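You operate a simulated robot arm through the tools that you are given. There is no shell and no other tool. Be economical: measure what you need, move in short steps, check, and stop when the job is done.

Carry out the task below with a simulated robot arm. There is one attempt and no reset: what you move stays moved.

## Task
Put things in order on the quilt. At the end: the yellow pad is on the silver tray; the pot plant stands where the yellow pad stood; the silver strainer is on the blue saucer; the pink balm jar stands where the pot plant stood; whatever was shut is shut again. Leave all else as you found it, and nothing knocked over.

It is judged by the outcome, as a careful person would: the job done as asked, and still so three seconds after it is handed in. It fails if anything else is knocked over, pushed out of place, dropped, spilled or broken.

## Robot
A 7-joint arm with a two-finger parallel gripper, fixed in place. Base frame: the origin is at the foot of the arm, x ahead of it, y to its left, z up; the work surface is at about z = 0. Readings come in cm, degrees, newtons and seconds.
With the tool pointing down near the work surface it reaches from about 24 to 62 cm from the base axis. Its first joint turns from -66.0 to 66.0 degrees. Payload 2.6 kg.
Tool frame: the origin (TCP) lies between the finger pads and is the grasp point; the fingertips stand 3 cm ahead of it; z points along the fingers, y is the line along which they close. Largest opening 9.4 cm; finger width 2.8, thickness 1; the body of the gripper, 5 by 9.6 cm, starts 5.5 cm behind the TCP.
Orientation is told as [roll, pitch, yaw] about the base's x, y, z axes, in that order, counted from this pose: with the fingers straight down and closing along the base's y, the tool's x points along the base's -x, its y along +y and its z along -z.

## Interface
- The arm moves only by the tool arm_command. Its argument "plan" is a list of rows, each an object (a shift or turn left out is 0, a gripper value left out holds the last) with "dp": the shift along the base's x, y, z in cm, a list of three; "turn": the turn, a rotation vector about the base's x, y, z in degrees, a list of three; "claw": the finger opening in cm, from 0 to 9.4. In form: [{"dp": [dx, dy, dz], "turn": [wx, wy, wz], "claw": claw}, ...]. A call has 1 to 20 rows; each row is the pose to reach, as a shift and turn from the pose commanded when the call began. A row lasts 0.2 s, in which the tool goes at most 5 cm and 8.6 degrees; a call with a longer step from one row to the next is refused whole, and so is a gripper value outside its range. A pose out of reach is approached as far as the arm can. The call stops where the force on the tool passes 40 N (or 10 N more than at its start, if that is more) or the arm is blocked; 0.2 s more then pass. Each finger travels about 7.2 cm/s and halts on what it meets, pressing with about 39 N; the grip force reading is that of the motor and also rises with nothing between the fingers. The clock runs only during rows and for 0.2 s after the last one: add rows that repeat a pose to give the fingers time. It gives the time, the measured TCP pose, the force on the tool (base axes), the opening and the grip force at its end, in the units of the frame above (readings bear some noise), with the torque about the TCP (base axes, N m) and any sound that the robot's microphone picked up.
- Cameras (640 x 400 px; columns grow to the right, rows downward): "scene" is fixed at [3.16, 43.1, 56.17]; the picture's right is [-0.80, -0.59, 0.00], its down [-0.36, 0.48, -0.80] and it looks along [0.47, -0.64, -0.60] (base axes); focal length 258 px, centre (320, 200). "wrist" rides on the gripper at [7.6, 1.4, -10.2] in the tool frame; the picture's right is [-0.18, 0.98, 0.00], its down [-0.75, -0.14, -0.64] and it looks along [-0.63, -0.12, 0.77] (tool axes); focal length 243 px, centre (320, 200). There is no depth. A picture from a camera that has moved, and an enlarged one, comes with that camera's place and axes in the base frame and with its lens.
- get_image(camera): a new picture of that camera. It takes no simulated time.
- enlarge(camera, box): a new picture of the part [left, top, right, bottom] of that camera's present view, enlarged. It takes no simulated time.
- hand_in(): hands the job in; it is judged then, once.

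Go step by step. Nothing tells you positions but the pictures and the camera data: compare them with the known pose of the tool, close in by small moves and look again before you grip or let go. The budget is 120 turns and 64 pictures, counting those below and the enlarged ones. Unless the task says otherwise, let go and move clear before handing in.

The tools are called by a JSON object that holds its "method" and its "body". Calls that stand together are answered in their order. arm_command: Moves the arm, as the interface text tells. Its arguments: {"type":"object","properties":{"plan":{"type":"array","items":{"type":"object","properties":{"dp":{"type":"array","items":{"type":"number"}},"turn":{"type":"array","items":{"type":"number"}},"claw":{"type":"number"}}}}},"required":["plan"]} The other tools are called the same way: get_image (camera) takes a picture; enlarge (camera, box) takes an enlarged picture of a part of a camera's view; hand_in () hands the job in.

At the start:

```text
time: 0.0
tool_pos: [35.31, 17.76, 35.11]
orientation: [0.0, 0.0, 0.0]
contact_force: [0.1, 0.3, -0.5]
wrist_torque: [0.02, 0.01, 0.05]
finger_gap: 9.4
grasp_force: 0.1
```

scene: 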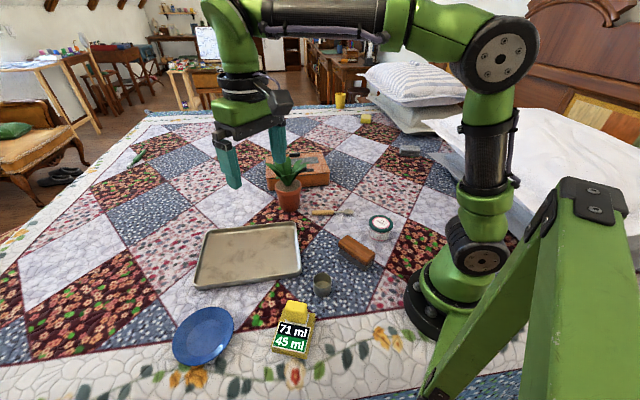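
wrist: 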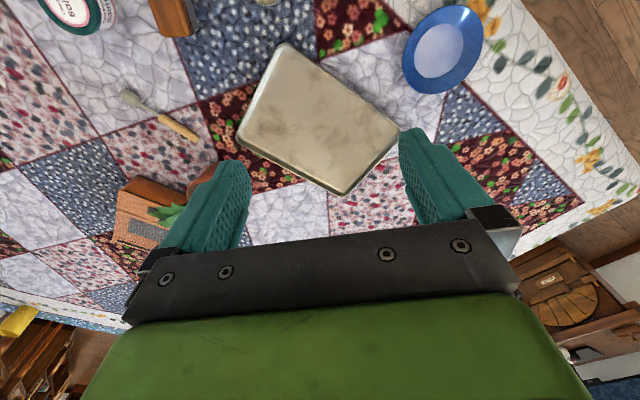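

I see a tray, saucer, plant, jar, a wooden block, a small metal cup-like thing and a yellow object near the camera. I'll enlarge to identify things.

{"method": "enlarge", "body": {"camera": "scene", "box": [160, 220, 420, 382]}}

{"method": "enlarge", "body": {"camera": "scene", "box": [240, 80, 440, 250]}}

```text
2.46 times, centred on (290, 301) of scene
camera zoom: at [3.16, 43.1, 56.17], right [-0.8, -0.59, 0.0], down [-0.36, 0.48, -0.8], along [0.47, -0.64, -0.6], focal length 635 px, centre (394, -49)
```

zoom: 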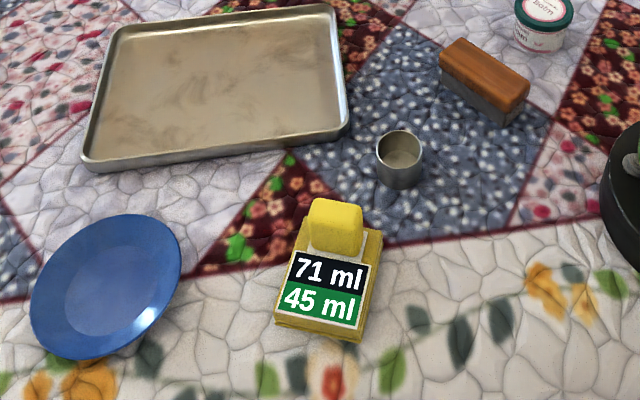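

```text
2.35 times, centred on (340, 165) of scene
camera zoom: at [3.16, 43.1, 56.17], right [-0.8, -0.59, 0.0], down [-0.36, 0.48, -0.8], along [0.47, -0.64, -0.6], focal length 607 px, centre (273, 282)
```

zoom: 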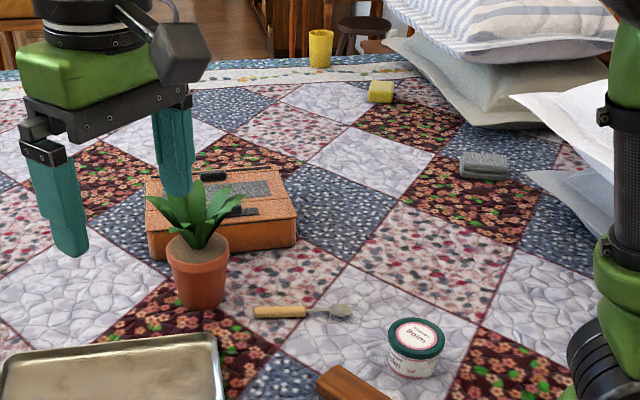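

The only yellow things are the labelled item near (23,25) and a sponge far out of reach, so I need a closer look. I'll bring the wrist camera round to see the near items.

{"method": "arm_command", "body": {"plan": [{"dp": [-0.7, -0.6, -1], "turn": [0, 0, 8]}, {"dp": [-1.4, -1.2, -2], "turn": [0, 0, 16]}, {"dp": [-2, -2, -3], "turn": [0, 0, 24]}, {"dp": [-3, -3, -4], "turn": [0, 0, 32]}, {"dp": [-4, -4, -5], "turn": [0, 0, 40]}, {"dp": [-5, -4.5, -6], "turn": [0, 0, 48]}, {"dp": [-6, -5, -7], "turn": [0, 0, 56]}, {"dp": [-7, -5.8, -8], "turn": [0, 0, 64]}, {"dp": [-7.3, -5.8, -9], "turn": [0, 0, 72]}, {"dp": [-7.3, -5.8, -10], "turn": [0, 0, 80]}, {"dp": [-7.3, -5.8, -10], "turn": [0, 0, 80]}]}}

{"method": "get_image", "body": {"camera": "wrist"}}

```text
time: 2.4
tool_pos: [27.94, 11.94, 24.99]
orientation: [0.0, 0.0, 80.1]
contact_force: [-0.4, -0.1, -0.5]
wrist_torque: [0.0, -0.04, -0.02]
finger_gap: 9.4
grasp_force: 0.2
```

```text
59 pictures are left
camera wrist: at [25.18, 4.55, 35.34], right [-0.94, 0.35, 0.0], down [0.27, 0.72, 0.64], along [0.22, 0.6, -0.77], focal length 243 px, centre (320, 200)
```

wrist: 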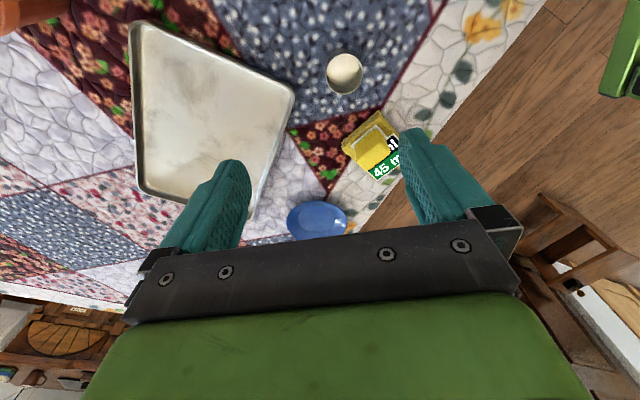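

{"method": "enlarge", "body": {"camera": "wrist", "box": [310, 40, 430, 190]}}

```text
2.67 times, centred on (370, 115) of wrist
camera zoom: at [25.18, 4.55, 35.34], right [-0.94, 0.35, 0.0], down [0.27, 0.72, 0.64], along [0.22, 0.6, -0.77], focal length 647 px, centre (187, 427)
```

zoom: 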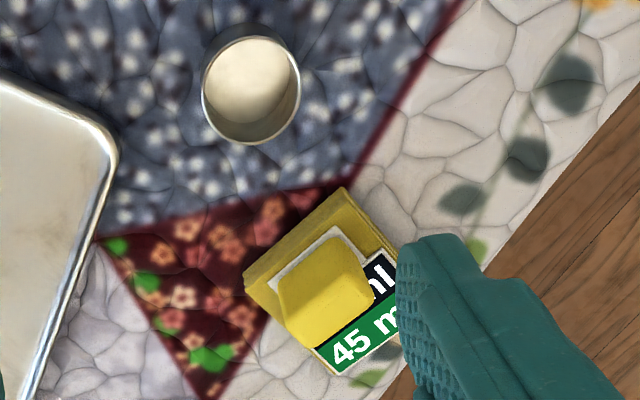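

The yellow item seems to be a flat base with a knob, and the metal cup may be the strainer. I'll go closer for both.

{"method": "arm_command", "body": {"plan": [{"dp": [-1, 2, -2]}, {"dp": [-2, 5, -4]}, {"dp": [-2.5, 8, -6]}, {"dp": [-2.5, 10, -8]}, {"dp": [-2.5, 10, -8]}]}}

{"method": "enlarge", "body": {"camera": "wrist", "box": [200, 0, 480, 175]}}

```text
time: 3.6
tool_pos: [25.6, 21.76, 17.09]
orientation: [0.1, 0.0, 80.0]
contact_force: [0.5, -0.3, -0.3]
wrist_torque: [0.03, -0.01, 0.01]
finger_gap: 9.39
grasp_force: 0.0
```

```text
2.29 times, centred on (340, 88) of wrist
camera zoom: at [22.77, 14.3, 27.37], right [-0.94, 0.35, 0.0], down [0.27, 0.72, 0.64], along [0.23, 0.6, -0.77], focal length 555 px, centre (274, 457)
```

zoom: 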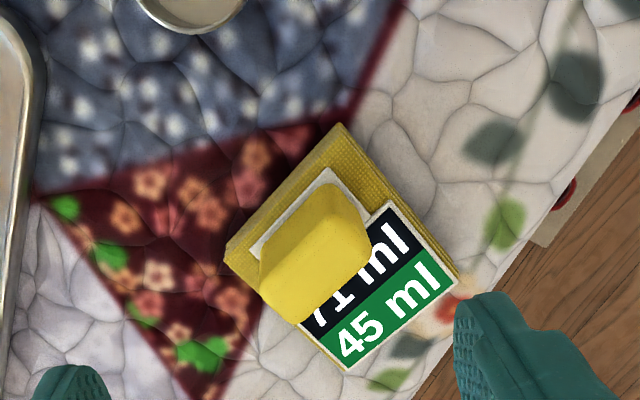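

The yellow pad is the flat yellow-bodied item with a knob at about (23,25). Next I'll look at the box, plant and jar area.

{"method": "arm_command", "body": {"plan": [{"dp": [1, -1, 3], "turn": [0, 0, -8]}, {"dp": [2, -3, 6], "turn": [0, 0, -16]}, {"dp": [3, -6, 9], "turn": [0, 0, -24]}, {"dp": [4, -9, 11], "turn": [0, 0, -32]}, {"dp": [5, -12, 12], "turn": [0, 0, -40]}, {"dp": [6, -15, 12], "turn": [0, 0, -48]}, {"dp": [7, -18, 12], "turn": [0, 0, -56]}, {"dp": [8, -21, 12], "turn": [0, 0, -64]}, {"dp": [10, -24, 12], "turn": [0, 0, -72]}, {"dp": [11, -27, 12], "turn": [0, 0, -80]}, {"dp": [12, -30, 12], "turn": [0, 0, -88]}, {"dp": [12, -32, 12], "turn": [0, 0, -96]}, {"dp": [12, -32, 12], "turn": [0, 0, -100]}]}}

{"method": "get_image", "body": {"camera": "wrist"}}

{"method": "get_image", "body": {"camera": "scene"}}

```text
time: 6.4
tool_pos: [37.58, -9.97, 29.09]
orientation: [0.0, 0.0, -20.1]
contact_force: [-0.6, -0.2, 0.1]
wrist_torque: [-0.01, 0.03, 0.05]
finger_gap: 9.39
grasp_force: 0.1
```

```text
56 pictures are left
camera wrist: at [30.69, -6.22, 39.37], right [0.51, 0.86, 0.0], down [0.66, -0.39, 0.64], along [0.55, -0.33, -0.77], focal length 243 px, centre (320, 200)
```

wrist: 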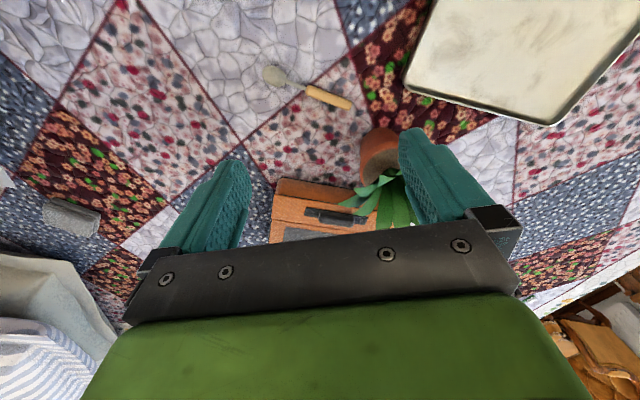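

```text
55 pictures are left
```

scene: 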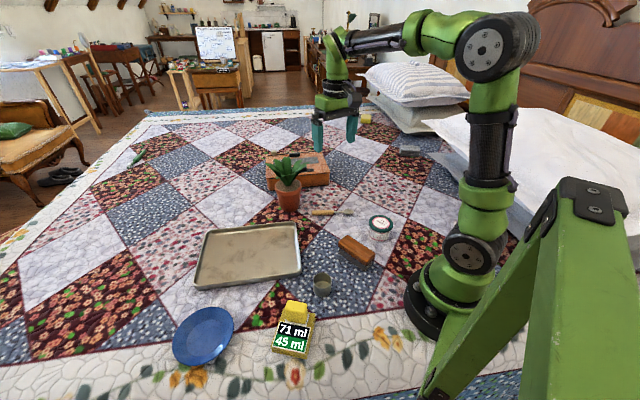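

{"method": "enlarge", "body": {"camera": "scene", "box": [255, 140, 345, 220]}}

{"method": "enlarge", "body": {"camera": "wrist", "box": [250, 110, 430, 250]}}

{"method": "enlarge", "body": {"camera": "scene", "box": [300, 205, 400, 305]}}

```text
5.00 times, centred on (300, 180) of scene
camera zoom: at [3.16, 43.1, 56.17], right [-0.8, -0.59, 0.0], down [-0.36, 0.48, -0.8], along [0.47, -0.64, -0.6], focal length 1290 px, centre (420, 300)
```

zoom: 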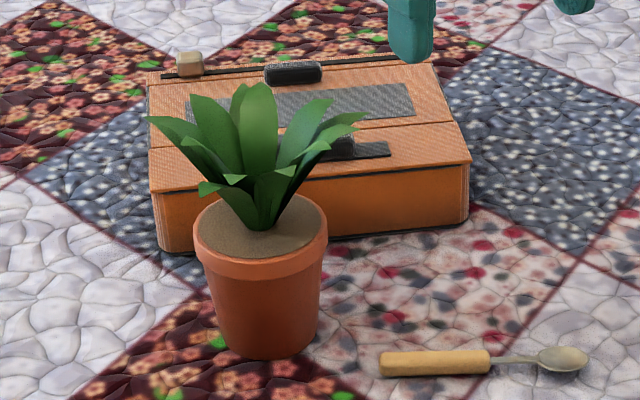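

```text
2.86 times, centred on (340, 180) of wrist
camera zoom: at [30.69, -6.22, 39.37], right [0.51, 0.86, 0.0], down [0.66, -0.39, 0.64], along [0.55, -0.33, -0.77], focal length 693 px, centre (263, 257)
```

zoom: 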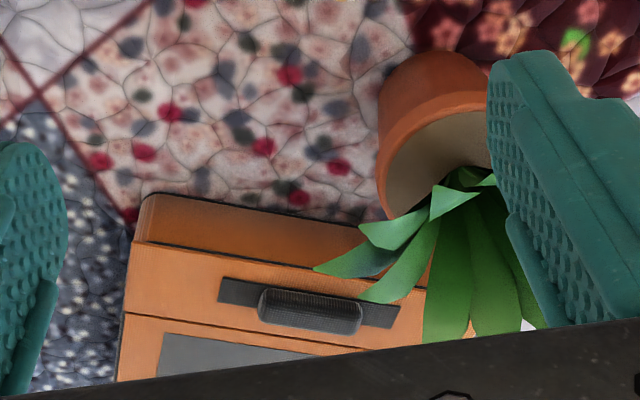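

```text
4.00 times, centred on (350, 255) of scene
camera zoom: at [3.16, 43.1, 56.17], right [-0.8, -0.59, 0.0], down [-0.36, 0.48, -0.8], along [0.47, -0.64, -0.6], focal length 1032 px, centre (200, -20)
```

zoom: 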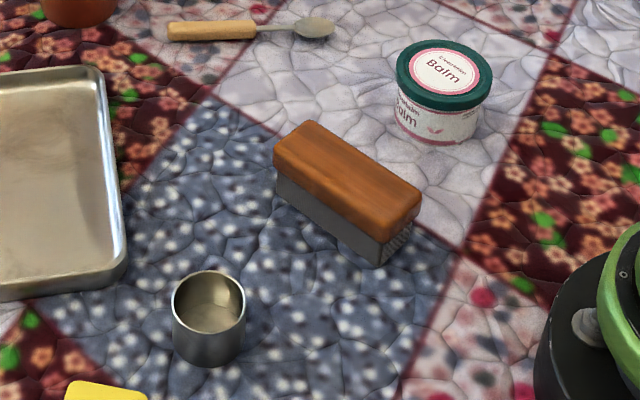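

The orange box is probably a closed container with the strainer inside. I'll tilt the tool outward to inspect its top closely.

{"method": "arm_command", "body": {"plan": [{"dp": [2, -1, 1], "turn": [0, 0, -8]}, {"dp": [5, -2, 1], "turn": [0, 0, -16]}, {"dp": [8, -3, 1], "turn": [0, 0, -24]}]}}

{"method": "arm_command", "body": {"plan": [{"dp": [1, -1, 0], "turn": [-5, -5, 0]}, {"dp": [2, -2, 0], "turn": [-10, -10, 0]}, {"dp": [3, -3, 0], "turn": [-15, -15, 0]}, {"dp": [4, -4, 0], "turn": [-20, -20, 0]}, {"dp": [5, -4, 0], "turn": [-22, -22, 0]}]}}

{"method": "get_image", "body": {"camera": "wrist"}}

```text
time: 7.2
tool_pos: [45.42, -13.05, 29.84]
orientation: [0.0, 0.0, -44.1]
contact_force: [0.2, -0.2, -0.6]
wrist_torque: [0.0, -0.01, 0.01]
finger_gap: 9.4
grasp_force: 0.1
```

```text
time: 8.4
tool_pos: [50.51, -17.12, 30.13]
orientation: [-0.6, -31.2, -43.8]
contact_force: [0.4, -1.0, -0.6]
wrist_torque: [0.01, 0.03, 0.02]
finger_gap: 9.39
grasp_force: 0.2
```

```text
51 pictures are left
camera wrist: at [42.88, -7.89, 34.81], right [0.8, 0.6, 0.09], down [0.13, -0.31, 0.94], along [0.59, -0.74, -0.33], focal length 243 px, centre (320, 200)
```

wrist: 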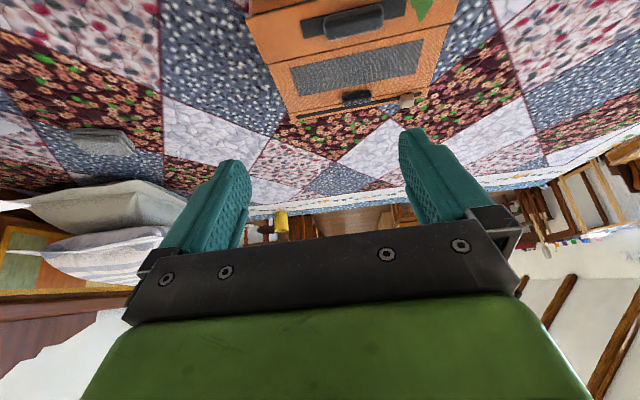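

{"method": "enlarge", "body": {"camera": "wrist", "box": [235, 0, 475, 135]}}

```text
2.67 times, centred on (355, 68) of wrist
camera zoom: at [42.88, -7.89, 34.81], right [0.8, 0.6, 0.09], down [0.13, -0.31, 0.94], along [0.59, -0.74, -0.33], focal length 647 px, centre (227, 553)
```

zoom: 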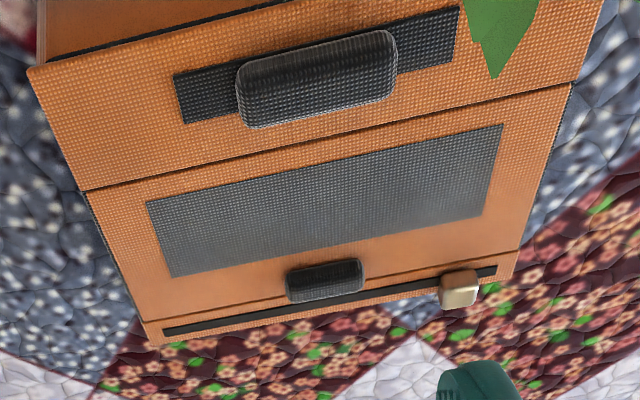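

The box has handles and a slider, so it may hold something, but first I'll check whether the metal cup is the strainer. I'll straighten the tool and go above it.

{"method": "arm_command", "body": {"plan": [{"dp": [-2, 1, 0], "turn": [5, 5, 0]}, {"dp": [-4, 2, 0], "turn": [10, 10, 0]}, {"dp": [-6, 3, 0], "turn": [15, 15, 0]}, {"dp": [-9, 4, 0], "turn": [20, 20, 0]}, {"dp": [-10, 5, 0], "turn": [22, 22, 0]}]}}

{"method": "arm_command", "body": {"plan": [{"dp": [-1, 2, 0], "turn": [0, 0, 8]}, {"dp": [-2, 4, 0], "turn": [0, 0, 16]}, {"dp": [-3, 6, 0], "turn": [0, 0, 24]}, {"dp": [-4, 8, 0], "turn": [0, 0, 32]}, {"dp": [-6, 10, 0], "turn": [0, 0, 40]}, {"dp": [-8, 12, 0], "turn": [0, 0, 48]}, {"dp": [-10, 14, -1], "turn": [0, 0, 56]}, {"dp": [-11, 16, -3], "turn": [0, 0, 64]}, {"dp": [-12, 18, -5], "turn": [0, 0, 72]}, {"dp": [-13, 20, -7], "turn": [0, 0, 80]}, {"dp": [-14, 22, -9], "turn": [0, 0, 88]}, {"dp": [-14, 24, -11], "turn": [0, 0, 96]}, {"dp": [-14, 26, -13], "turn": [0, 0, 104]}, {"dp": [-14, 26, -15], "turn": [0, 0, 112]}, {"dp": [-14, 26, -17], "turn": [0, 0, 120]}, {"dp": [-14, 26, -17], "turn": [0, 0, 124]}]}}

{"method": "enlarge", "body": {"camera": "wrist", "box": [200, 0, 480, 175]}}

```text
time: 9.6
tool_pos: [40.48, -12.06, 30.01]
orientation: [0.1, 0.2, -44.0]
contact_force: [0.4, -0.8, 0.1]
wrist_torque: [0.0, 0.01, -0.01]
finger_gap: 9.41
grasp_force: 0.0
```

```text
time: 13.0
tool_pos: [26.5, 13.86, 13.28]
orientation: [0.0, 0.0, 80.1]
contact_force: [-0.5, 0.3, -0.2]
wrist_torque: [0.0, 0.0, -0.03]
finger_gap: 9.4
grasp_force: 0.0
```

```text
2.29 times, centred on (340, 88) of wrist
camera zoom: at [23.71, 6.5, 23.41], right [-0.94, 0.35, 0.0], down [0.27, 0.72, 0.64], along [0.22, 0.6, -0.77], focal length 555 px, centre (274, 457)
```

zoom: 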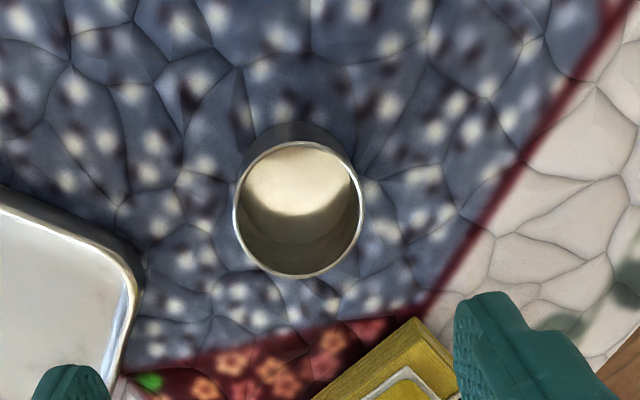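

The cup is a plain cup, so the strainer is most likely in the orange box. I'll zoom on the box to understand how it opens.

{"method": "enlarge", "body": {"camera": "scene", "box": [264, 144, 334, 194]}}

{"method": "arm_command", "body": {"plan": [{"dp": [1, -1, 3], "turn": [0, 0, -8]}, {"dp": [2, -3, 6], "turn": [0, 0, -16]}, {"dp": [3, -6, 9], "turn": [0, 0, -24]}, {"dp": [5, -9, 12], "turn": [0, 0, -32]}, {"dp": [7, -12, 15], "turn": [0, 0, -40]}, {"dp": [9, -15, 16], "turn": [0, 0, -48]}, {"dp": [11, -18, 16], "turn": [0, 0, -56]}, {"dp": [13, -21, 16], "turn": [0, 0, -64]}, {"dp": [15, -24, 16], "turn": [0, 0, -72]}, {"dp": [17, -27, 16], "turn": [0, 0, -80]}, {"dp": [19, -29, 16], "turn": [0, 0, -88]}, {"dp": [20, -30, 16], "turn": [0, 0, -96]}, {"dp": [21, -30, 16], "turn": [0, 0, -104]}, {"dp": [22, -30, 16], "turn": [0, 0, -112]}, {"dp": [23, -30, 16], "turn": [0, 0, -120]}, {"dp": [23, -30, 16], "turn": [0, 0, -125]}]}}

{"method": "arm_command", "body": {"plan": [{"dp": [1, -1, 0], "turn": [-5, -5, 0]}, {"dp": [3, -2, 0], "turn": [-10, -10, 0]}, {"dp": [5, -3, -1], "turn": [-15, -15, 0]}, {"dp": [7, -5, -2], "turn": [-20, -20, 0]}, {"dp": [9, -6, -4], "turn": [-22, -22, 0]}, {"dp": [9, -6, -5], "turn": [-22, -22, 0]}]}}

{"method": "enlarge", "body": {"camera": "wrist", "box": [200, 0, 480, 175]}}

```text
8.00 times, centred on (299, 169) of scene
camera zoom: at [3.16, 43.1, 56.17], right [-0.8, -0.59, 0.0], down [-0.36, 0.48, -0.8], along [0.47, -0.64, -0.6], focal length 2063 px, centre (488, 448)
```

zoom: 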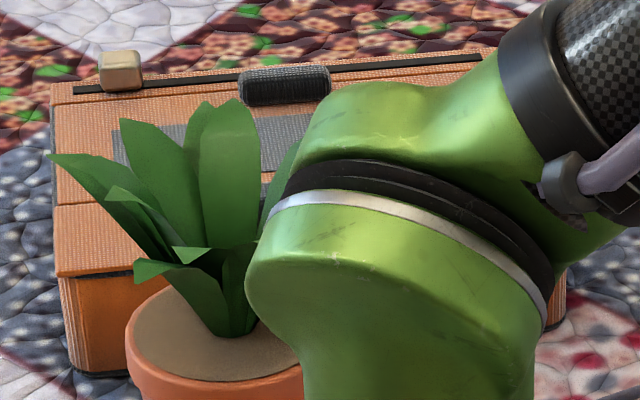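

```text
time: 16.4
tool_pos: [49.62, -16.06, 29.29]
orientation: [0.1, 0.1, -45.2]
contact_force: [-0.2, 0.5, -0.2]
wrist_torque: [-0.03, 0.0, 0.01]
finger_gap: 9.4
grasp_force: 0.0
```

```text
time: 17.8
tool_pos: [58.59, -21.97, 24.31]
orientation: [0.2, -31.2, -45.0]
contact_force: [0.3, -0.3, -0.5]
wrist_torque: [-0.02, 0.01, 0.02]
finger_gap: 9.41
grasp_force: 0.1
```

```text
2.29 times, centred on (340, 88) of wrist
camera zoom: at [51.15, -12.82, 29.0], right [0.81, 0.58, 0.1], down [0.12, -0.32, 0.94], along [0.58, -0.75, -0.33], focal length 555 px, centre (274, 457)
```

zoom: 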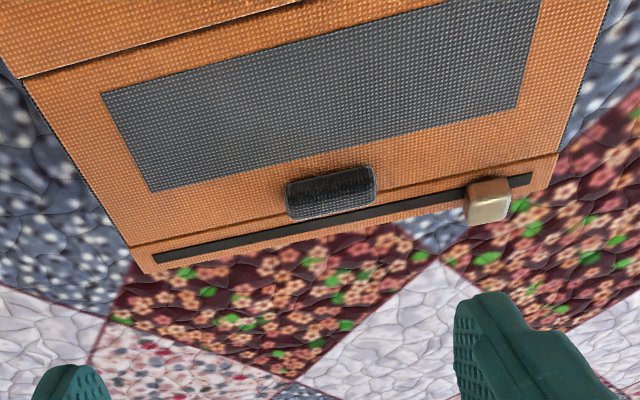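

The panel lid has a handle at its far edge and there's a slider rail behind it; a second handle sits on the near strip. I'll look from lower, at the front and seams.

{"method": "arm_command", "body": {"plan": [{"dp": [-2, 0.5, -3], "turn": [-4, -4, 0]}, {"dp": [-4, 1, -6], "turn": [-8, -8, 0]}, {"dp": [-5.6, 1, -9], "turn": [-10, -10, 0]}, {"dp": [-5.6, 1, -9], "turn": [-10, -10, 0]}]}}

{"method": "enlarge", "body": {"camera": "wrist", "box": [160, 0, 480, 200]}}

```text
time: 18.8
tool_pos: [52.94, -21.0, 15.25]
orientation: [-0.1, -45.2, -45.2]
contact_force: [0.5, -0.2, -0.6]
wrist_torque: [-0.01, 0.0, -0.02]
finger_gap: 9.41
grasp_force: 0.1
```

```text
2.00 times, centred on (320, 100) of wrist
camera zoom: at [44.94, -11.18, 16.99], right [0.79, 0.6, 0.13], down [-0.05, -0.15, 0.99], along [0.62, -0.78, -0.09], focal length 485 px, centre (320, 400)
```

zoom: 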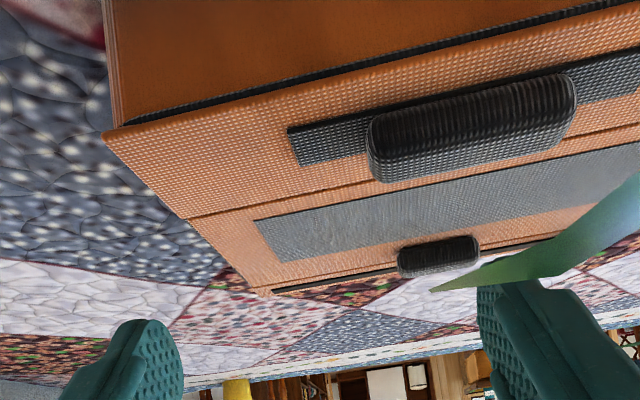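

The box will need opening later; the plant is in front of it, so I'll first do the pad. I'll zoom on the pad and tray and withdraw the arm from the box.

{"method": "enlarge", "body": {"camera": "scene", "box": [260, 290, 330, 365]}}

{"method": "arm_command", "body": {"plan": [{"dp": [-1, 1, 3], "turn": [6, 6, 0]}, {"dp": [-2, 2, 6], "turn": [12, 12, 0]}, {"dp": [-4, 4, 9], "turn": [18, 18, 0]}, {"dp": [-6, 6, 12], "turn": [24, 24, 0]}, {"dp": [-8, 8, 14], "turn": [30, 30, 0]}, {"dp": [-10, 10, 15], "turn": [32, 32, 0]}, {"dp": [-12, 12, 15], "turn": [32, 32, 0]}]}}

```text
5.33 times, centred on (295, 328) of scene
camera zoom: at [3.16, 43.1, 56.17], right [-0.8, -0.59, 0.0], down [-0.36, 0.48, -0.8], along [0.47, -0.64, -0.6], focal length 1376 px, centre (453, -480)
```

zoom: 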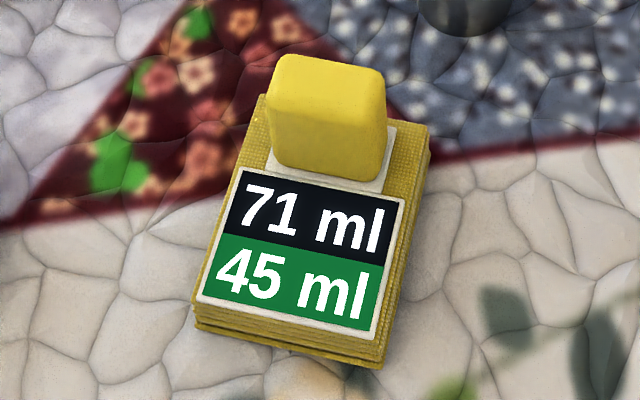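

```text
time: 20.4
tool_pos: [40.72, -9.15, 30.44]
orientation: [0.0, 0.0, -45.0]
contact_force: [0.1, 0.2, 0.5]
wrist_torque: [0.02, 0.01, 0.0]
finger_gap: 9.37
grasp_force: 0.0
```

The pad is a flat base about 1.7 cm thick with a knob reaching ~6 cm at about (24.2,21.6). I'll hover above the knob with the fingers closing along its long axis (yaw 23).

{"method": "arm_command", "body": {"plan": [{"dp": [-2, 4, 0], "turn": [0, 0, 8]}, {"dp": [-4, 8, 0], "turn": [0, 0, 16]}, {"dp": [-6, 12, 0], "turn": [0, 0, 24]}, {"dp": [-8, 16, 0], "turn": [0, 0, 32]}, {"dp": [-10, 20, 0], "turn": [0, 0, 40]}, {"dp": [-12, 24, -2], "turn": [0, 0, 48]}, {"dp": [-14, 28, -5], "turn": [0, 0, 56]}, {"dp": [-16.5, 30.75, -8], "turn": [0, 0, 64]}, {"dp": [-16.5, 30.75, -12], "turn": [0, 0, 68]}, {"dp": [-16.5, 30.75, -16], "turn": [0, 0, 68]}, {"dp": [-16.5, 30.75, -17.4], "turn": [0, 0, 68]}]}}

{"method": "get_image", "body": {"camera": "wrist"}}

{"method": "enlarge", "body": {"camera": "scene", "box": [220, 220, 380, 370]}}

```text
refused: row 7 steps farther than a row can; nothing moved
```

```text
44 pictures are left
camera wrist: at [36.21, -2.84, 40.56], right [0.83, 0.56, 0.0], down [0.43, -0.63, 0.64], along [0.36, -0.53, -0.77], focal length 243 px, centre (320, 200)
```

wrist: 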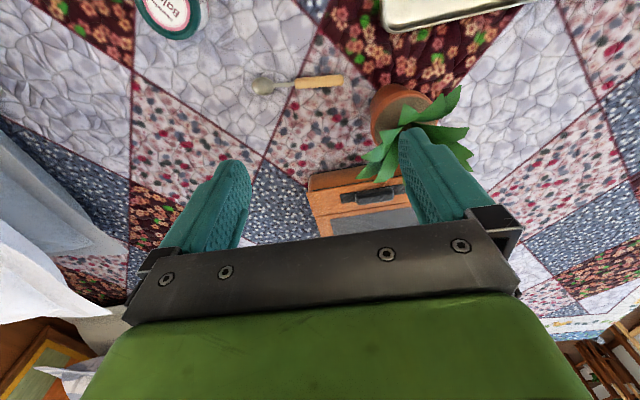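

```text
2.67 times, centred on (300, 295) of scene
camera zoom: at [3.16, 43.1, 56.17], right [-0.8, -0.59, 0.0], down [-0.36, 0.48, -0.8], along [0.47, -0.64, -0.6], focal length 688 px, centre (373, -53)
```

zoom: 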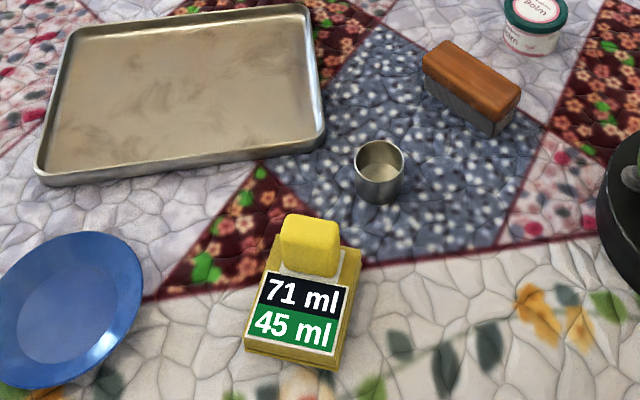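

The step was too long and was refused, so I'll replan with smaller rows.

{"method": "arm_command", "body": {"plan": [{"dp": [-2, 4, 0], "turn": [0, 0, 8]}, {"dp": [-4, 8, 0], "turn": [0, 0, 16]}, {"dp": [-6, 12, 0], "turn": [0, 0, 24]}, {"dp": [-8, 16, 0], "turn": [0, 0, 32]}, {"dp": [-10, 20, 0], "turn": [0, 0, 40]}, {"dp": [-12, 24, 0], "turn": [0, 0, 48]}, {"dp": [-14, 28, -2], "turn": [0, 0, 56]}, {"dp": [-16, 30, -5], "turn": [0, 0, 64]}, {"dp": [-16.5, 30.75, -9], "turn": [0, 0, 68]}, {"dp": [-16.5, 30.75, -13], "turn": [0, 0, 68]}, {"dp": [-16.5, 30.75, -17], "turn": [0, 0, 68]}, {"dp": [-16.5, 30.75, -17], "turn": [0, 0, 68]}]}}

{"method": "get_image", "body": {"camera": "wrist"}}

{"method": "enlarge", "body": {"camera": "scene", "box": [230, 240, 360, 370]}}

```text
time: 23.0
tool_pos: [24.13, 21.61, 13.31]
orientation: [0.1, 0.0, 23.0]
contact_force: [-0.1, 0.6, 0.0]
wrist_torque: [-0.01, 0.05, 0.01]
finger_gap: 9.43
grasp_force: 0.0
```

```text
42 pictures are left
camera wrist: at [16.53, 19.97, 23.52], right [-0.21, 0.98, 0.0], down [0.75, 0.16, 0.64], along [0.63, 0.14, -0.77], focal length 243 px, centre (320, 200)
```

wrist: 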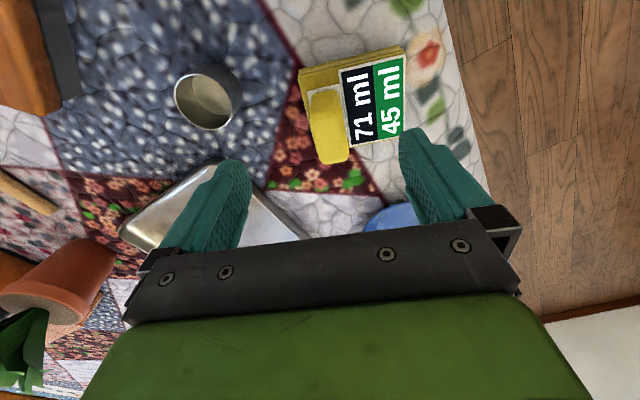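

```text
3.08 times, centred on (295, 305) of scene
camera zoom: at [3.16, 43.1, 56.17], right [-0.8, -0.59, 0.0], down [-0.36, 0.48, -0.8], along [0.47, -0.64, -0.6], focal length 794 px, centre (397, -123)
```

zoom: 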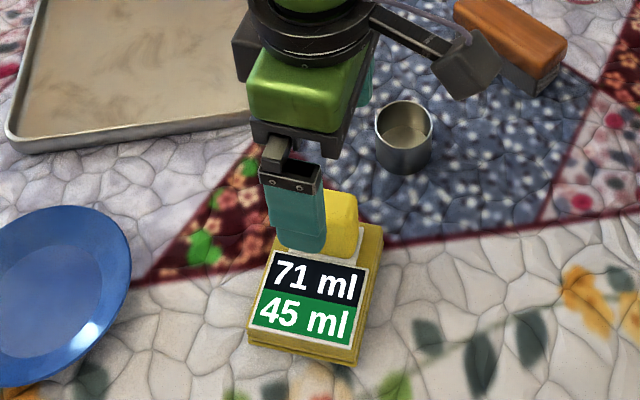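

The knob sits about 0.6 cm further along +y from the grip centre. I'll shift, lower to z≈6 and close.

{"method": "arm_command", "body": {"plan": [{"dp": [-0.1, 0.6, -2]}, {"dp": [-0.1, 0.6, -4.5]}, {"dp": [-0.1, 0.6, -6.5]}, {"dp": [-0.1, 0.6, -7.4]}, {"dp": [-0.1, 0.6, -7.4]}]}}

{"method": "enlarge", "body": {"camera": "scene", "box": [240, 270, 350, 370]}}

```text
time: 24.2
tool_pos: [24.16, 22.41, 5.75]
orientation: [0.1, -0.1, 23.0]
contact_force: [0.1, -0.2, -0.9]
wrist_torque: [-0.01, -0.05, -0.04]
finger_gap: 9.38
grasp_force: 0.2
```

```text
4.00 times, centred on (295, 320) of scene
camera zoom: at [3.16, 43.1, 56.17], right [-0.8, -0.59, 0.0], down [-0.36, 0.48, -0.8], along [0.47, -0.64, -0.6], focal length 1032 px, centre (420, -280)
```

zoom: 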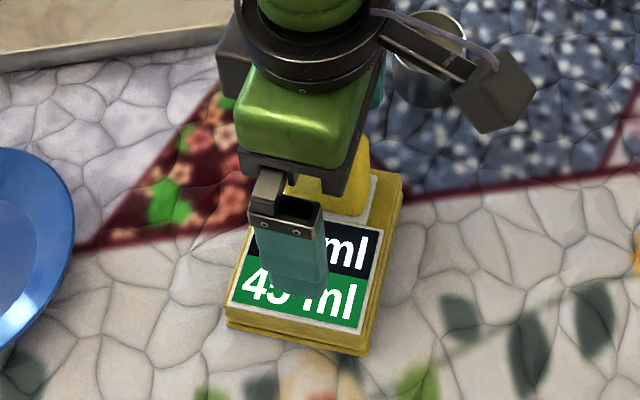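

The fingers straddle the knob properly. Closing now.

{"method": "arm_command", "body": {"plan": [{"claw": 5}, {"claw": 2}, {"claw": 1}, {"claw": 1}, {"claw": 1}]}}

{"method": "arm_command", "body": {"plan": [{"dp": [0, 0, 1], "claw": 1}, {"dp": [0, 0, 2], "claw": 1}, {"dp": [0, 0, 3], "claw": 1}]}}

{"method": "enlarge", "body": {"camera": "scene", "box": [170, 220, 350, 370]}}

```text
time: 25.4
tool_pos: [24.13, 22.48, 5.74]
orientation: [-0.1, -0.1, 23.0]
contact_force: [-1.0, 2.9, 2.4]
wrist_torque: [0.03, -0.01, 0.02]
finger_gap: 2.81
grasp_force: 39.0
```

```text
time: 26.2
tool_pos: [24.16, 22.21, 8.69]
orientation: [-0.1, 0.0, 23.0]
contact_force: [-0.4, -0.4, -2.4]
wrist_torque: [-0.05, 0.0, 0.03]
finger_gap: 2.36
grasp_force: 36.0
```

```text
2.67 times, centred on (260, 295) of scene
camera zoom: at [3.16, 43.1, 56.16], right [-0.8, -0.59, 0.0], down [-0.36, 0.48, -0.8], along [0.47, -0.64, -0.6], focal length 688 px, centre (480, -53)
```

zoom: 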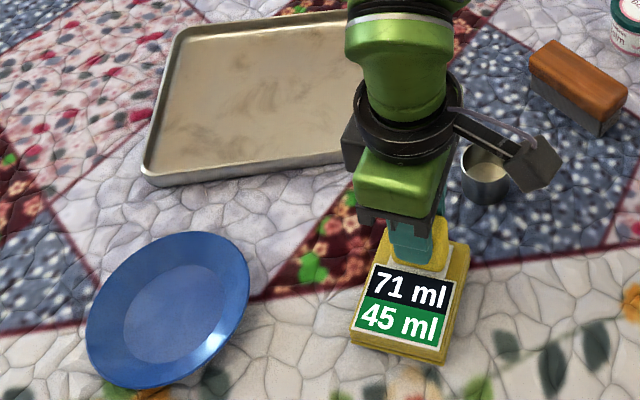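

The fingers slid up the knob without lifting the pad. I'll regrip lower and lift slowly while watching the force.

{"method": "arm_command", "body": {"plan": [{"claw": 5}, {"claw": 6}, {"claw": 6}, {"dp": [0, 0.2, -2], "claw": 6}, {"dp": [0, 0.2, -3.3], "claw": 6}, {"dp": [0, 0.2, -3.7], "claw": 6}, {"dp": [0, 0.2, -3.7], "claw": 6}]}}

{"method": "arm_command", "body": {"plan": [{"claw": 3}, {"claw": 0.5}, {"claw": 0.5}, {"claw": 0.5}, {"claw": 0.5}]}}

{"method": "arm_command", "body": {"plan": [{"dp": [0, 0, 0.3], "claw": 0.5}, {"dp": [0, 0, 0.6], "claw": 0.5}]}}

```text
time: 27.9
tool_pos: [24.26, 22.54, 5.18]
orientation: [0.0, -0.1, 22.9]
contact_force: [-2.4, -4.5, 10.1]
wrist_torque: [0.13, 0.24, 0.16]
finger_gap: 5.84
grasp_force: 0.1
stopped in row 7: the force on the tool passed its limit at 41 N (the readings are from after the stop); the commanded pose is now the measured one
```

```text
time: 29.1
tool_pos: [24.42, 22.51, 5.18]
orientation: [0.0, -0.2, 22.8]
contact_force: [8.6, -15.2, 19.7]
wrist_torque: [-0.02, 0.01, 0.07]
finger_gap: 2.83
grasp_force: 38.6
```

```text
time: 29.7
tool_pos: [24.01, 22.51, 5.77]
orientation: [0.1, -0.1, 23.1]
contact_force: [-0.3, -0.3, -2.6]
wrist_torque: [0.01, -0.03, -0.05]
finger_gap: 2.81
grasp_force: 39.6
```

{"method": "arm_command", "body": {"plan": [{"dp": [0, 0, 0.3], "claw": 0.5}, {"dp": [0, 0, 0.6], "claw": 0.5}, {"dp": [0, 0, 1], "claw": 0.5}]}}

{"method": "enlarge", "body": {"camera": "scene", "box": [240, 270, 350, 370]}}

```text
time: 30.5
tool_pos: [24.33, 22.63, 6.89]
orientation: [0.1, 0.0, 23.0]
contact_force: [0.1, 0.5, -2.3]
wrist_torque: [-0.02, 0.0, 0.01]
finger_gap: 2.8
grasp_force: 38.9
```

```text
4.00 times, centred on (295, 320) of scene
camera zoom: at [3.16, 43.1, 56.16], right [-0.8, -0.59, 0.0], down [-0.36, 0.48, -0.8], along [0.47, -0.64, -0.6], focal length 1032 px, centre (420, -280)
```

zoom: 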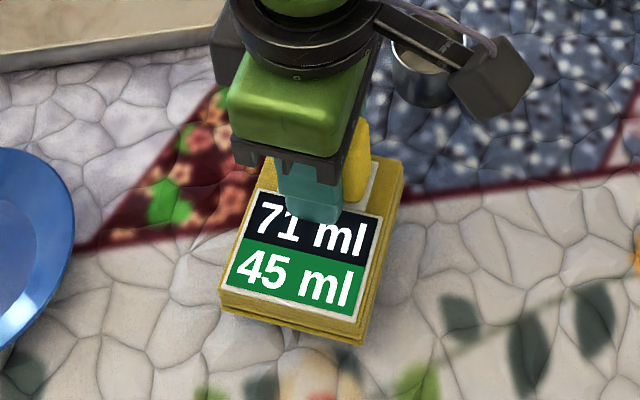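

The pad is now lifted securely. I'll raise it and carry it over the tray's middle at about (47,13).

{"method": "arm_command", "body": {"plan": [{"dp": [0, 0, 3], "claw": 0.5}, {"dp": [0, 0, 6], "claw": 0.5}, {"dp": [3, -1, 7], "claw": 0.5}, {"dp": [7, -3, 7], "claw": 0.5}, {"dp": [11, -5, 7], "claw": 0.5}, {"dp": [15, -7, 7], "claw": 0.5}, {"dp": [19, -8.5, 7], "claw": 0.5}, {"dp": [22, -9.3, 7], "claw": 0.5}, {"dp": [22.7, -9.4, 6], "claw": 0.5}, {"dp": [22.7, -9.4, 4], "claw": 0.5}, {"dp": [22.7, -9.4, 4], "claw": 0.5}]}}

{"method": "enlarge", "body": {"camera": "scene", "box": [170, 180, 350, 320]}}

```text
time: 32.9
tool_pos: [47.0, 13.21, 10.55]
orientation: [0.0, 0.0, 22.9]
contact_force: [-0.8, -0.8, -2.2]
wrist_torque: [-0.1, -0.01, 0.02]
finger_gap: 2.81
grasp_force: 39.0
```

```text
2.86 times, centred on (260, 250) of scene
camera zoom: at [3.16, 43.1, 56.16], right [-0.8, -0.59, 0.0], down [-0.36, 0.48, -0.8], along [0.47, -0.64, -0.6], focal length 737 px, centre (491, 57)
```

zoom: 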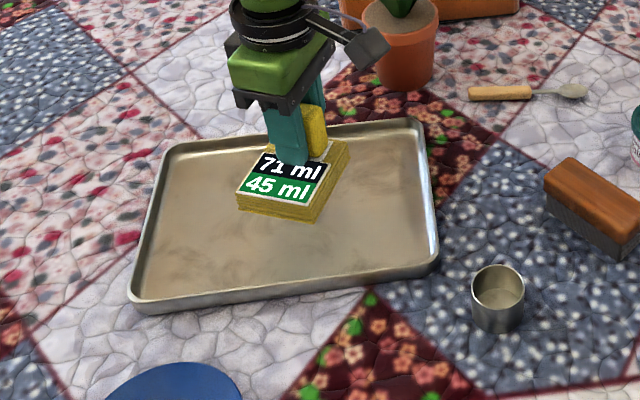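

It's over the tray interior. Lowering gently.

{"method": "arm_command", "body": {"plan": [{"dp": [0, 0, -2], "claw": 0.5}, {"dp": [0, 0, -3.4], "claw": 0.5}, {"dp": [0, 0, -4], "claw": 0.5}, {"dp": [0, 0, -4.4], "claw": 0.5}, {"dp": [0, 0, -4.4], "claw": 0.5}]}}

```text
time: 34.1
tool_pos: [46.92, 13.13, 6.24]
orientation: [-0.1, -0.1, 22.9]
contact_force: [0.1, 0.2, -2.9]
wrist_torque: [-0.05, -0.03, -0.01]
finger_gap: 2.82
grasp_force: 39.5
```

{"method": "arm_command", "body": {"plan": [{"dp": [0, 0, -0.2], "claw": 0.5}, {"dp": [0, 0, -0.4], "claw": 0.5}, {"dp": [0, 0, -0.4], "claw": 0.5}]}}

```text
time: 34.9
tool_pos: [46.9, 13.21, 5.95]
orientation: [0.0, -0.1, 23.0]
contact_force: [-0.5, -0.1, -2.2]
wrist_torque: [-0.05, 0.0, 0.0]
finger_gap: 2.81
grasp_force: 38.9
```

{"method": "arm_command", "body": {"plan": [{"dp": [0, 0, -0.2], "claw": 0.5}, {"dp": [0, 0, -0.4], "claw": 0.5}, {"dp": [0, 0, -0.4], "claw": 0.5}]}}

{"method": "enlarge", "body": {"camera": "scene", "box": [190, 200, 330, 300]}}

```text
time: 35.7
tool_pos: [46.91, 13.09, 5.68]
orientation: [0.2, -0.3, 22.9]
contact_force: [-14.6, -4.8, 38.0]
wrist_torque: [-0.37, 1.17, 0.15]
finger_gap: 2.8
grasp_force: 38.7
```

```text
4.00 times, centred on (260, 250) of scene
camera zoom: at [3.14, 43.09, 56.17], right [-0.8, -0.59, 0.0], down [-0.36, 0.48, -0.8], along [0.47, -0.64, -0.6], focal length 1032 px, centre (560, 0)
```

zoom: 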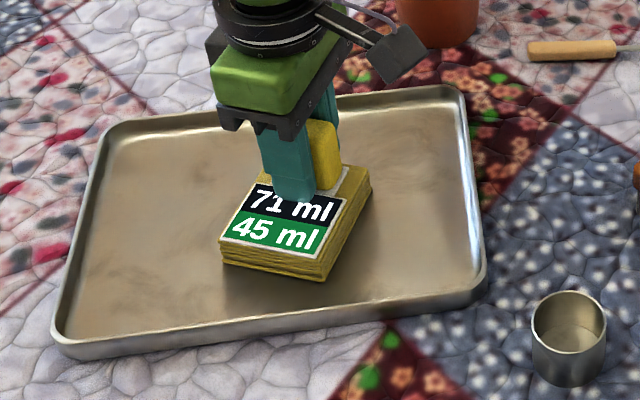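

The pad touches the tray floor. I'll relieve the pressure, release and rise.

{"method": "arm_command", "body": {"plan": [{"dp": [0, 0, 0.15], "claw": 0.5}, {"dp": [0, 0, 0.2], "claw": 4}, {"dp": [0, 0, 0.2], "claw": 6}, {"dp": [0, 0, 0.2], "claw": 6}, {"dp": [0, 0, 3], "claw": 6}, {"dp": [0, 0, 7], "claw": 6}, {"dp": [-2, 0, 11], "claw": 9.4}, {"dp": [-4, -3, 13], "turn": [0, 0, -8], "claw": 9.4}, {"dp": [-7, -7, 13], "turn": [0, 0, -16], "claw": 9.4}, {"dp": [-10, -11, 13], "turn": [0, 0, -23], "claw": 9.4}, {"dp": [-12, -15, 13], "turn": [0, 0, -23], "claw": 9.4}, {"dp": [-14, -18, 13], "turn": [0, 0, -23], "claw": 9.4}, {"dp": [-14, -18, 13], "turn": [0, 0, -23], "claw": 9.4}]}}

{"method": "arm_command", "body": {"plan": [{"dp": [0, 0, -1], "turn": [0, -8, 0]}, {"dp": [0, 0, -3], "turn": [0, -16, 0]}, {"dp": [0, 0, -5], "turn": [0, -24, 0]}, {"dp": [0, 0, -7], "turn": [0, -32, 0]}, {"dp": [0, 0, -7], "turn": [0, -40, 0]}, {"dp": [0, 0, -7], "turn": [0, -45, 0]}, {"dp": [0, 0, -7], "turn": [0, -45, 0]}]}}

{"method": "get_image", "body": {"camera": "wrist"}}

{"method": "get_image", "body": {"camera": "scene"}}

```text
time: 38.5
tool_pos: [32.5, -4.83, 18.79]
orientation: [0.1, -0.1, 0.1]
contact_force: [0.0, -0.7, -1.5]
wrist_torque: [0.01, 0.04, -0.02]
finger_gap: 9.42
grasp_force: 0.1
```

```text
time: 40.1
tool_pos: [35.98, -5.76, 12.34]
orientation: [0.1, -44.9, 0.1]
contact_force: [0.4, -0.6, -0.1]
wrist_torque: [0.0, 0.01, 0.01]
finger_gap: 9.4
grasp_force: 0.1
out of reach, approached as far as the arm can: row 4, 5, 6, 7
```

```text
35 pictures are left
camera wrist: at [23.21, -4.5, 14.02], right [0.13, 0.98, 0.13], down [0.08, -0.14, 0.99], along [0.99, -0.12, -0.1], focal length 243 px, centre (320, 200)
```

wrist: 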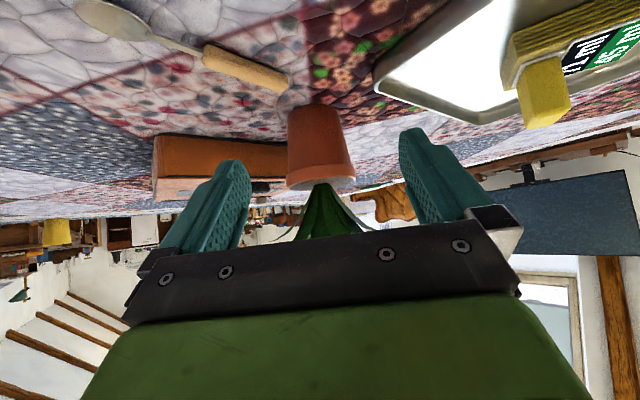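

```text
34 pictures are left
```

scene: 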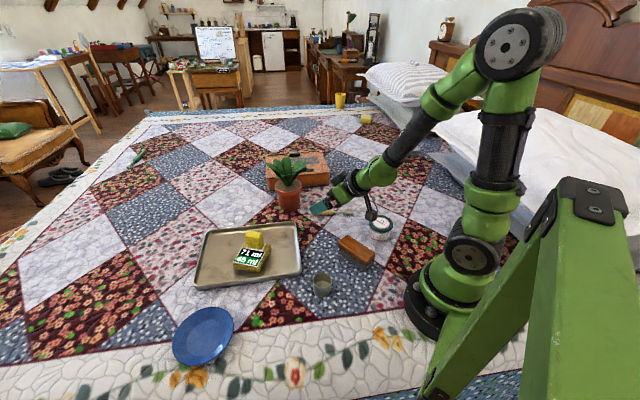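

The pot's axis is near (53.2,-7.1), rim ~8.7 cm wide at z≈9, base ~6 cm, with leaves up to ~19 cm, so it must be gripped by its body with a tilted tool. First I'll test whether a tilted pose works at the pad's old place, approaching sideways.

{"method": "arm_command", "body": {"plan": [{"dp": [1, 1, 2], "turn": [0, 0, 8]}, {"dp": [2, 3, 4], "turn": [0, 0, 16]}, {"dp": [2, 6, 5], "turn": [0, 0, 24]}, {"dp": [2, 9, 5], "turn": [0, 0, 32]}, {"dp": [1, 12, 5], "turn": [0, 0, 40]}, {"dp": [0, 15, 5], "turn": [0, 0, 48]}, {"dp": [-1, 18, 5], "turn": [0, 0, 56]}, {"dp": [-2, 21, 5], "turn": [0, 0, 64]}, {"dp": [-4, 24, 5], "turn": [0, 0, 72]}, {"dp": [-6, 27, 5], "turn": [0, 0, 80]}, {"dp": [-8, 29, 5], "turn": [0, 0, 88]}, {"dp": [-10, 30, 5], "turn": [0, 0, 96]}, {"dp": [-11, 30, 4], "turn": [0, 0, 104]}, {"dp": [-12.5, 30, 3], "turn": [0, 0, 112]}, {"dp": [-12.5, 30, 3], "turn": [0, 0, 120]}, {"dp": [-12.5, 30, 3], "turn": [0, 0, 120]}]}}

```text
time: 43.5
tool_pos: [23.33, 24.36, 15.32]
orientation: [0.0, -45.1, 120.1]
contact_force: [0.4, -0.5, -0.5]
wrist_torque: [-0.03, 0.01, 0.0]
finger_gap: 9.39
grasp_force: 0.1
```

The sideways tilted pose is reachable. I'll verify it at low height with yaw 134 and tilt 50, which keeps clear of the cup.

{"method": "arm_command", "body": {"plan": [{"dp": [0.5, -0.5, -1], "turn": [0, 0, 7]}, {"dp": [0.5, -0.5, -2], "turn": [0, 0, 14]}, {"dp": [0.5, -0.5, -2], "turn": [0, 0, 14]}]}}

{"method": "arm_command", "body": {"plan": [{"dp": [0, 0, -2], "turn": [3.6, 3.5, 0]}, {"dp": [0, 0, -5], "turn": [3.6, 3.5, 0]}, {"dp": [0, 0, -7.5], "turn": [3.6, 3.5, 0]}, {"dp": [0, 0, -7.5], "turn": [3.6, 3.5, 0]}]}}

{"method": "get_image", "body": {"camera": "scene"}}

```text
time: 44.3
tool_pos: [23.99, 23.88, 13.43]
orientation: [0.0, -45.1, 134.1]
contact_force: [-0.2, -0.4, 0.9]
wrist_torque: [0.0, -0.03, 0.02]
finger_gap: 9.4
grasp_force: 0.0
```

```text
time: 45.3
tool_pos: [23.97, 23.83, 5.83]
orientation: [0.1, -50.1, 134.0]
contact_force: [0.2, -0.3, -1.0]
wrist_torque: [0.0, 0.01, -0.01]
finger_gap: 9.41
grasp_force: 0.1
```

```text
33 pictures are left
```

scene: 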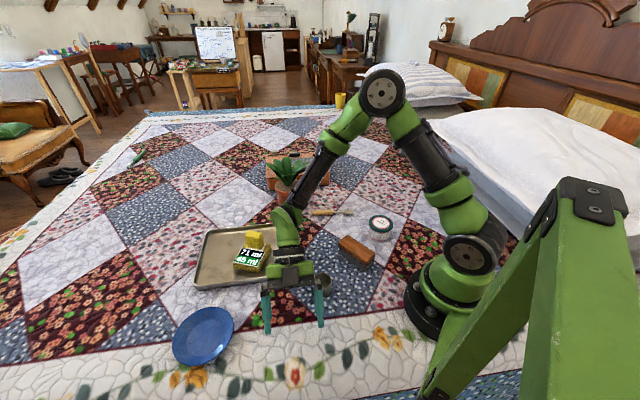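

The placing pose works. Now I'll swing back toward the plant, stopping short of it on the robot side for a look.

{"method": "arm_command", "body": {"plan": [{"dp": [0, 0, 4]}, {"dp": [0, 0, 8]}, {"dp": [1, -0.5, 12], "turn": [0, 0, -8]}, {"dp": [2, -1, 12], "turn": [0, 0, -16]}, {"dp": [4, -2, 12], "turn": [0, 0, -24]}, {"dp": [6, -3, 12], "turn": [0, 0, -32]}, {"dp": [8, -4, 12], "turn": [0, 0, -40]}, {"dp": [10, -6, 12], "turn": [0, 0, -48]}, {"dp": [12, -8, 12], "turn": [0, 0, -56]}, {"dp": [13, -10, 12], "turn": [0, 0, -64]}, {"dp": [14, -12, 12], "turn": [0, 0, -72]}, {"dp": [15, -15, 12], "turn": [0, 0, -80]}, {"dp": [16, -18, 12], "turn": [0, 0, -88]}, {"dp": [17, -21, 12], "turn": [0, 0, -96]}, {"dp": [18, -24, 12], "turn": [0, 0, -104]}, {"dp": [19, -26, 11], "turn": [0, 0, -112]}, {"dp": [20, -28, 9], "turn": [0, 0, -120]}, {"dp": [20, -29, 7], "turn": [0, 0, -128]}, {"dp": [20, -29.5, 6], "turn": [0, 0, -136]}, {"dp": [20, -29.5, 5], "turn": [0, 0, -142]}]}}

{"method": "get_image", "body": {"camera": "wrist"}}

{"method": "enlarge", "body": {"camera": "scene", "box": [240, 140, 380, 240]}}

```text
time: 49.5
tool_pos: [43.94, -5.73, 10.75]
orientation: [-0.1, -50.1, -7.9]
contact_force: [1.0, -0.2, 0.3]
wrist_torque: [-0.01, -0.01, 0.0]
finger_gap: 9.39
grasp_force: 0.1
```

```text
32 pictures are left
camera wrist: at [31.39, -2.63, 11.45], right [0.25, 0.96, 0.14], down [-0.03, -0.14, 0.99], along [0.97, -0.25, -0.01], focal length 243 px, centre (320, 200)
```

wrist: 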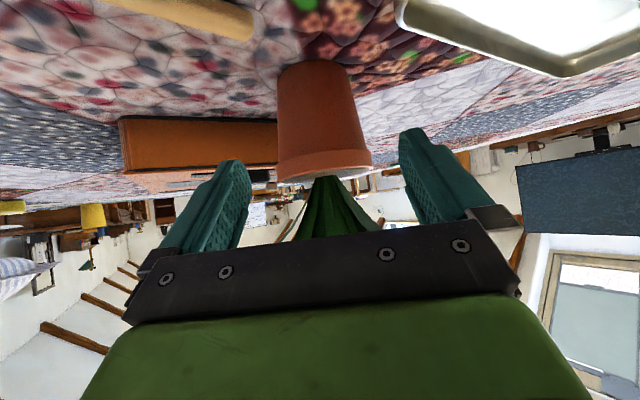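

```text
4.00 times, centred on (310, 190) of scene
camera zoom: at [3.16, 43.1, 56.17], right [-0.8, -0.59, 0.0], down [-0.36, 0.48, -0.8], along [0.47, -0.64, -0.6], focal length 1032 px, centre (360, 240)
```

zoom: 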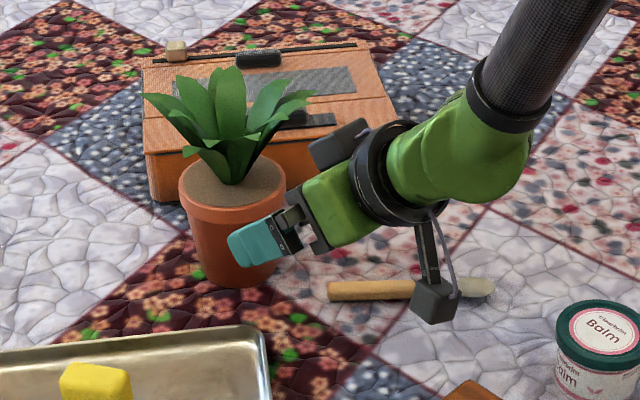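

The pot's axis is about (53.4,-7.25), well aligned between the fingers. I'll lower to z≈5.2 and slide forward around the pot body.

{"method": "arm_command", "body": {"plan": [{"dp": [1.5, -0.2, -3]}, {"dp": [3, -0.4, -5.5]}, {"dp": [4.5, -0.7, -5.5]}, {"dp": [6, -0.95, -5.5]}, {"dp": [7.5, -1.2, -5.5]}, {"dp": [8.7, -1.4, -5.5]}, {"dp": [8.7, -1.4, -5.5]}]}}

{"method": "enlarge", "body": {"camera": "scene", "box": [240, 140, 380, 240]}}

{"method": "get_image", "body": {"camera": "wrist"}}

```text
time: 51.1
tool_pos: [52.74, -7.07, 5.36]
orientation: [0.1, -50.1, -8.1]
contact_force: [0.5, -0.7, -0.5]
wrist_torque: [0.01, 0.0, 0.0]
finger_gap: 9.4
grasp_force: 0.1
```

```text
4.00 times, centred on (310, 190) of scene
camera zoom: at [3.16, 43.1, 56.17], right [-0.8, -0.59, 0.0], down [-0.36, 0.48, -0.8], along [0.47, -0.64, -0.6], focal length 1032 px, centre (360, 240)
```

zoom: 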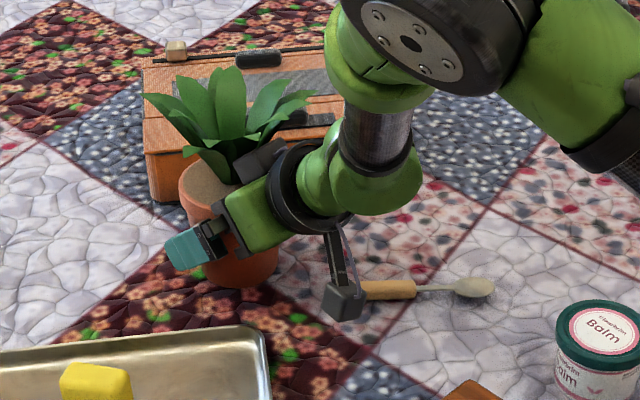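

```text
29 pictures are left
camera wrist: at [40.17, -4.01, 6.05], right [0.25, 0.96, 0.14], down [-0.03, -0.14, 0.99], along [0.97, -0.25, -0.01], focal length 243 px, centre (320, 200)
```

wrist: 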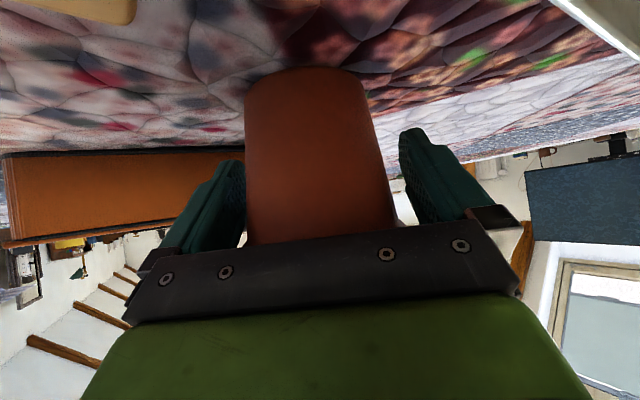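

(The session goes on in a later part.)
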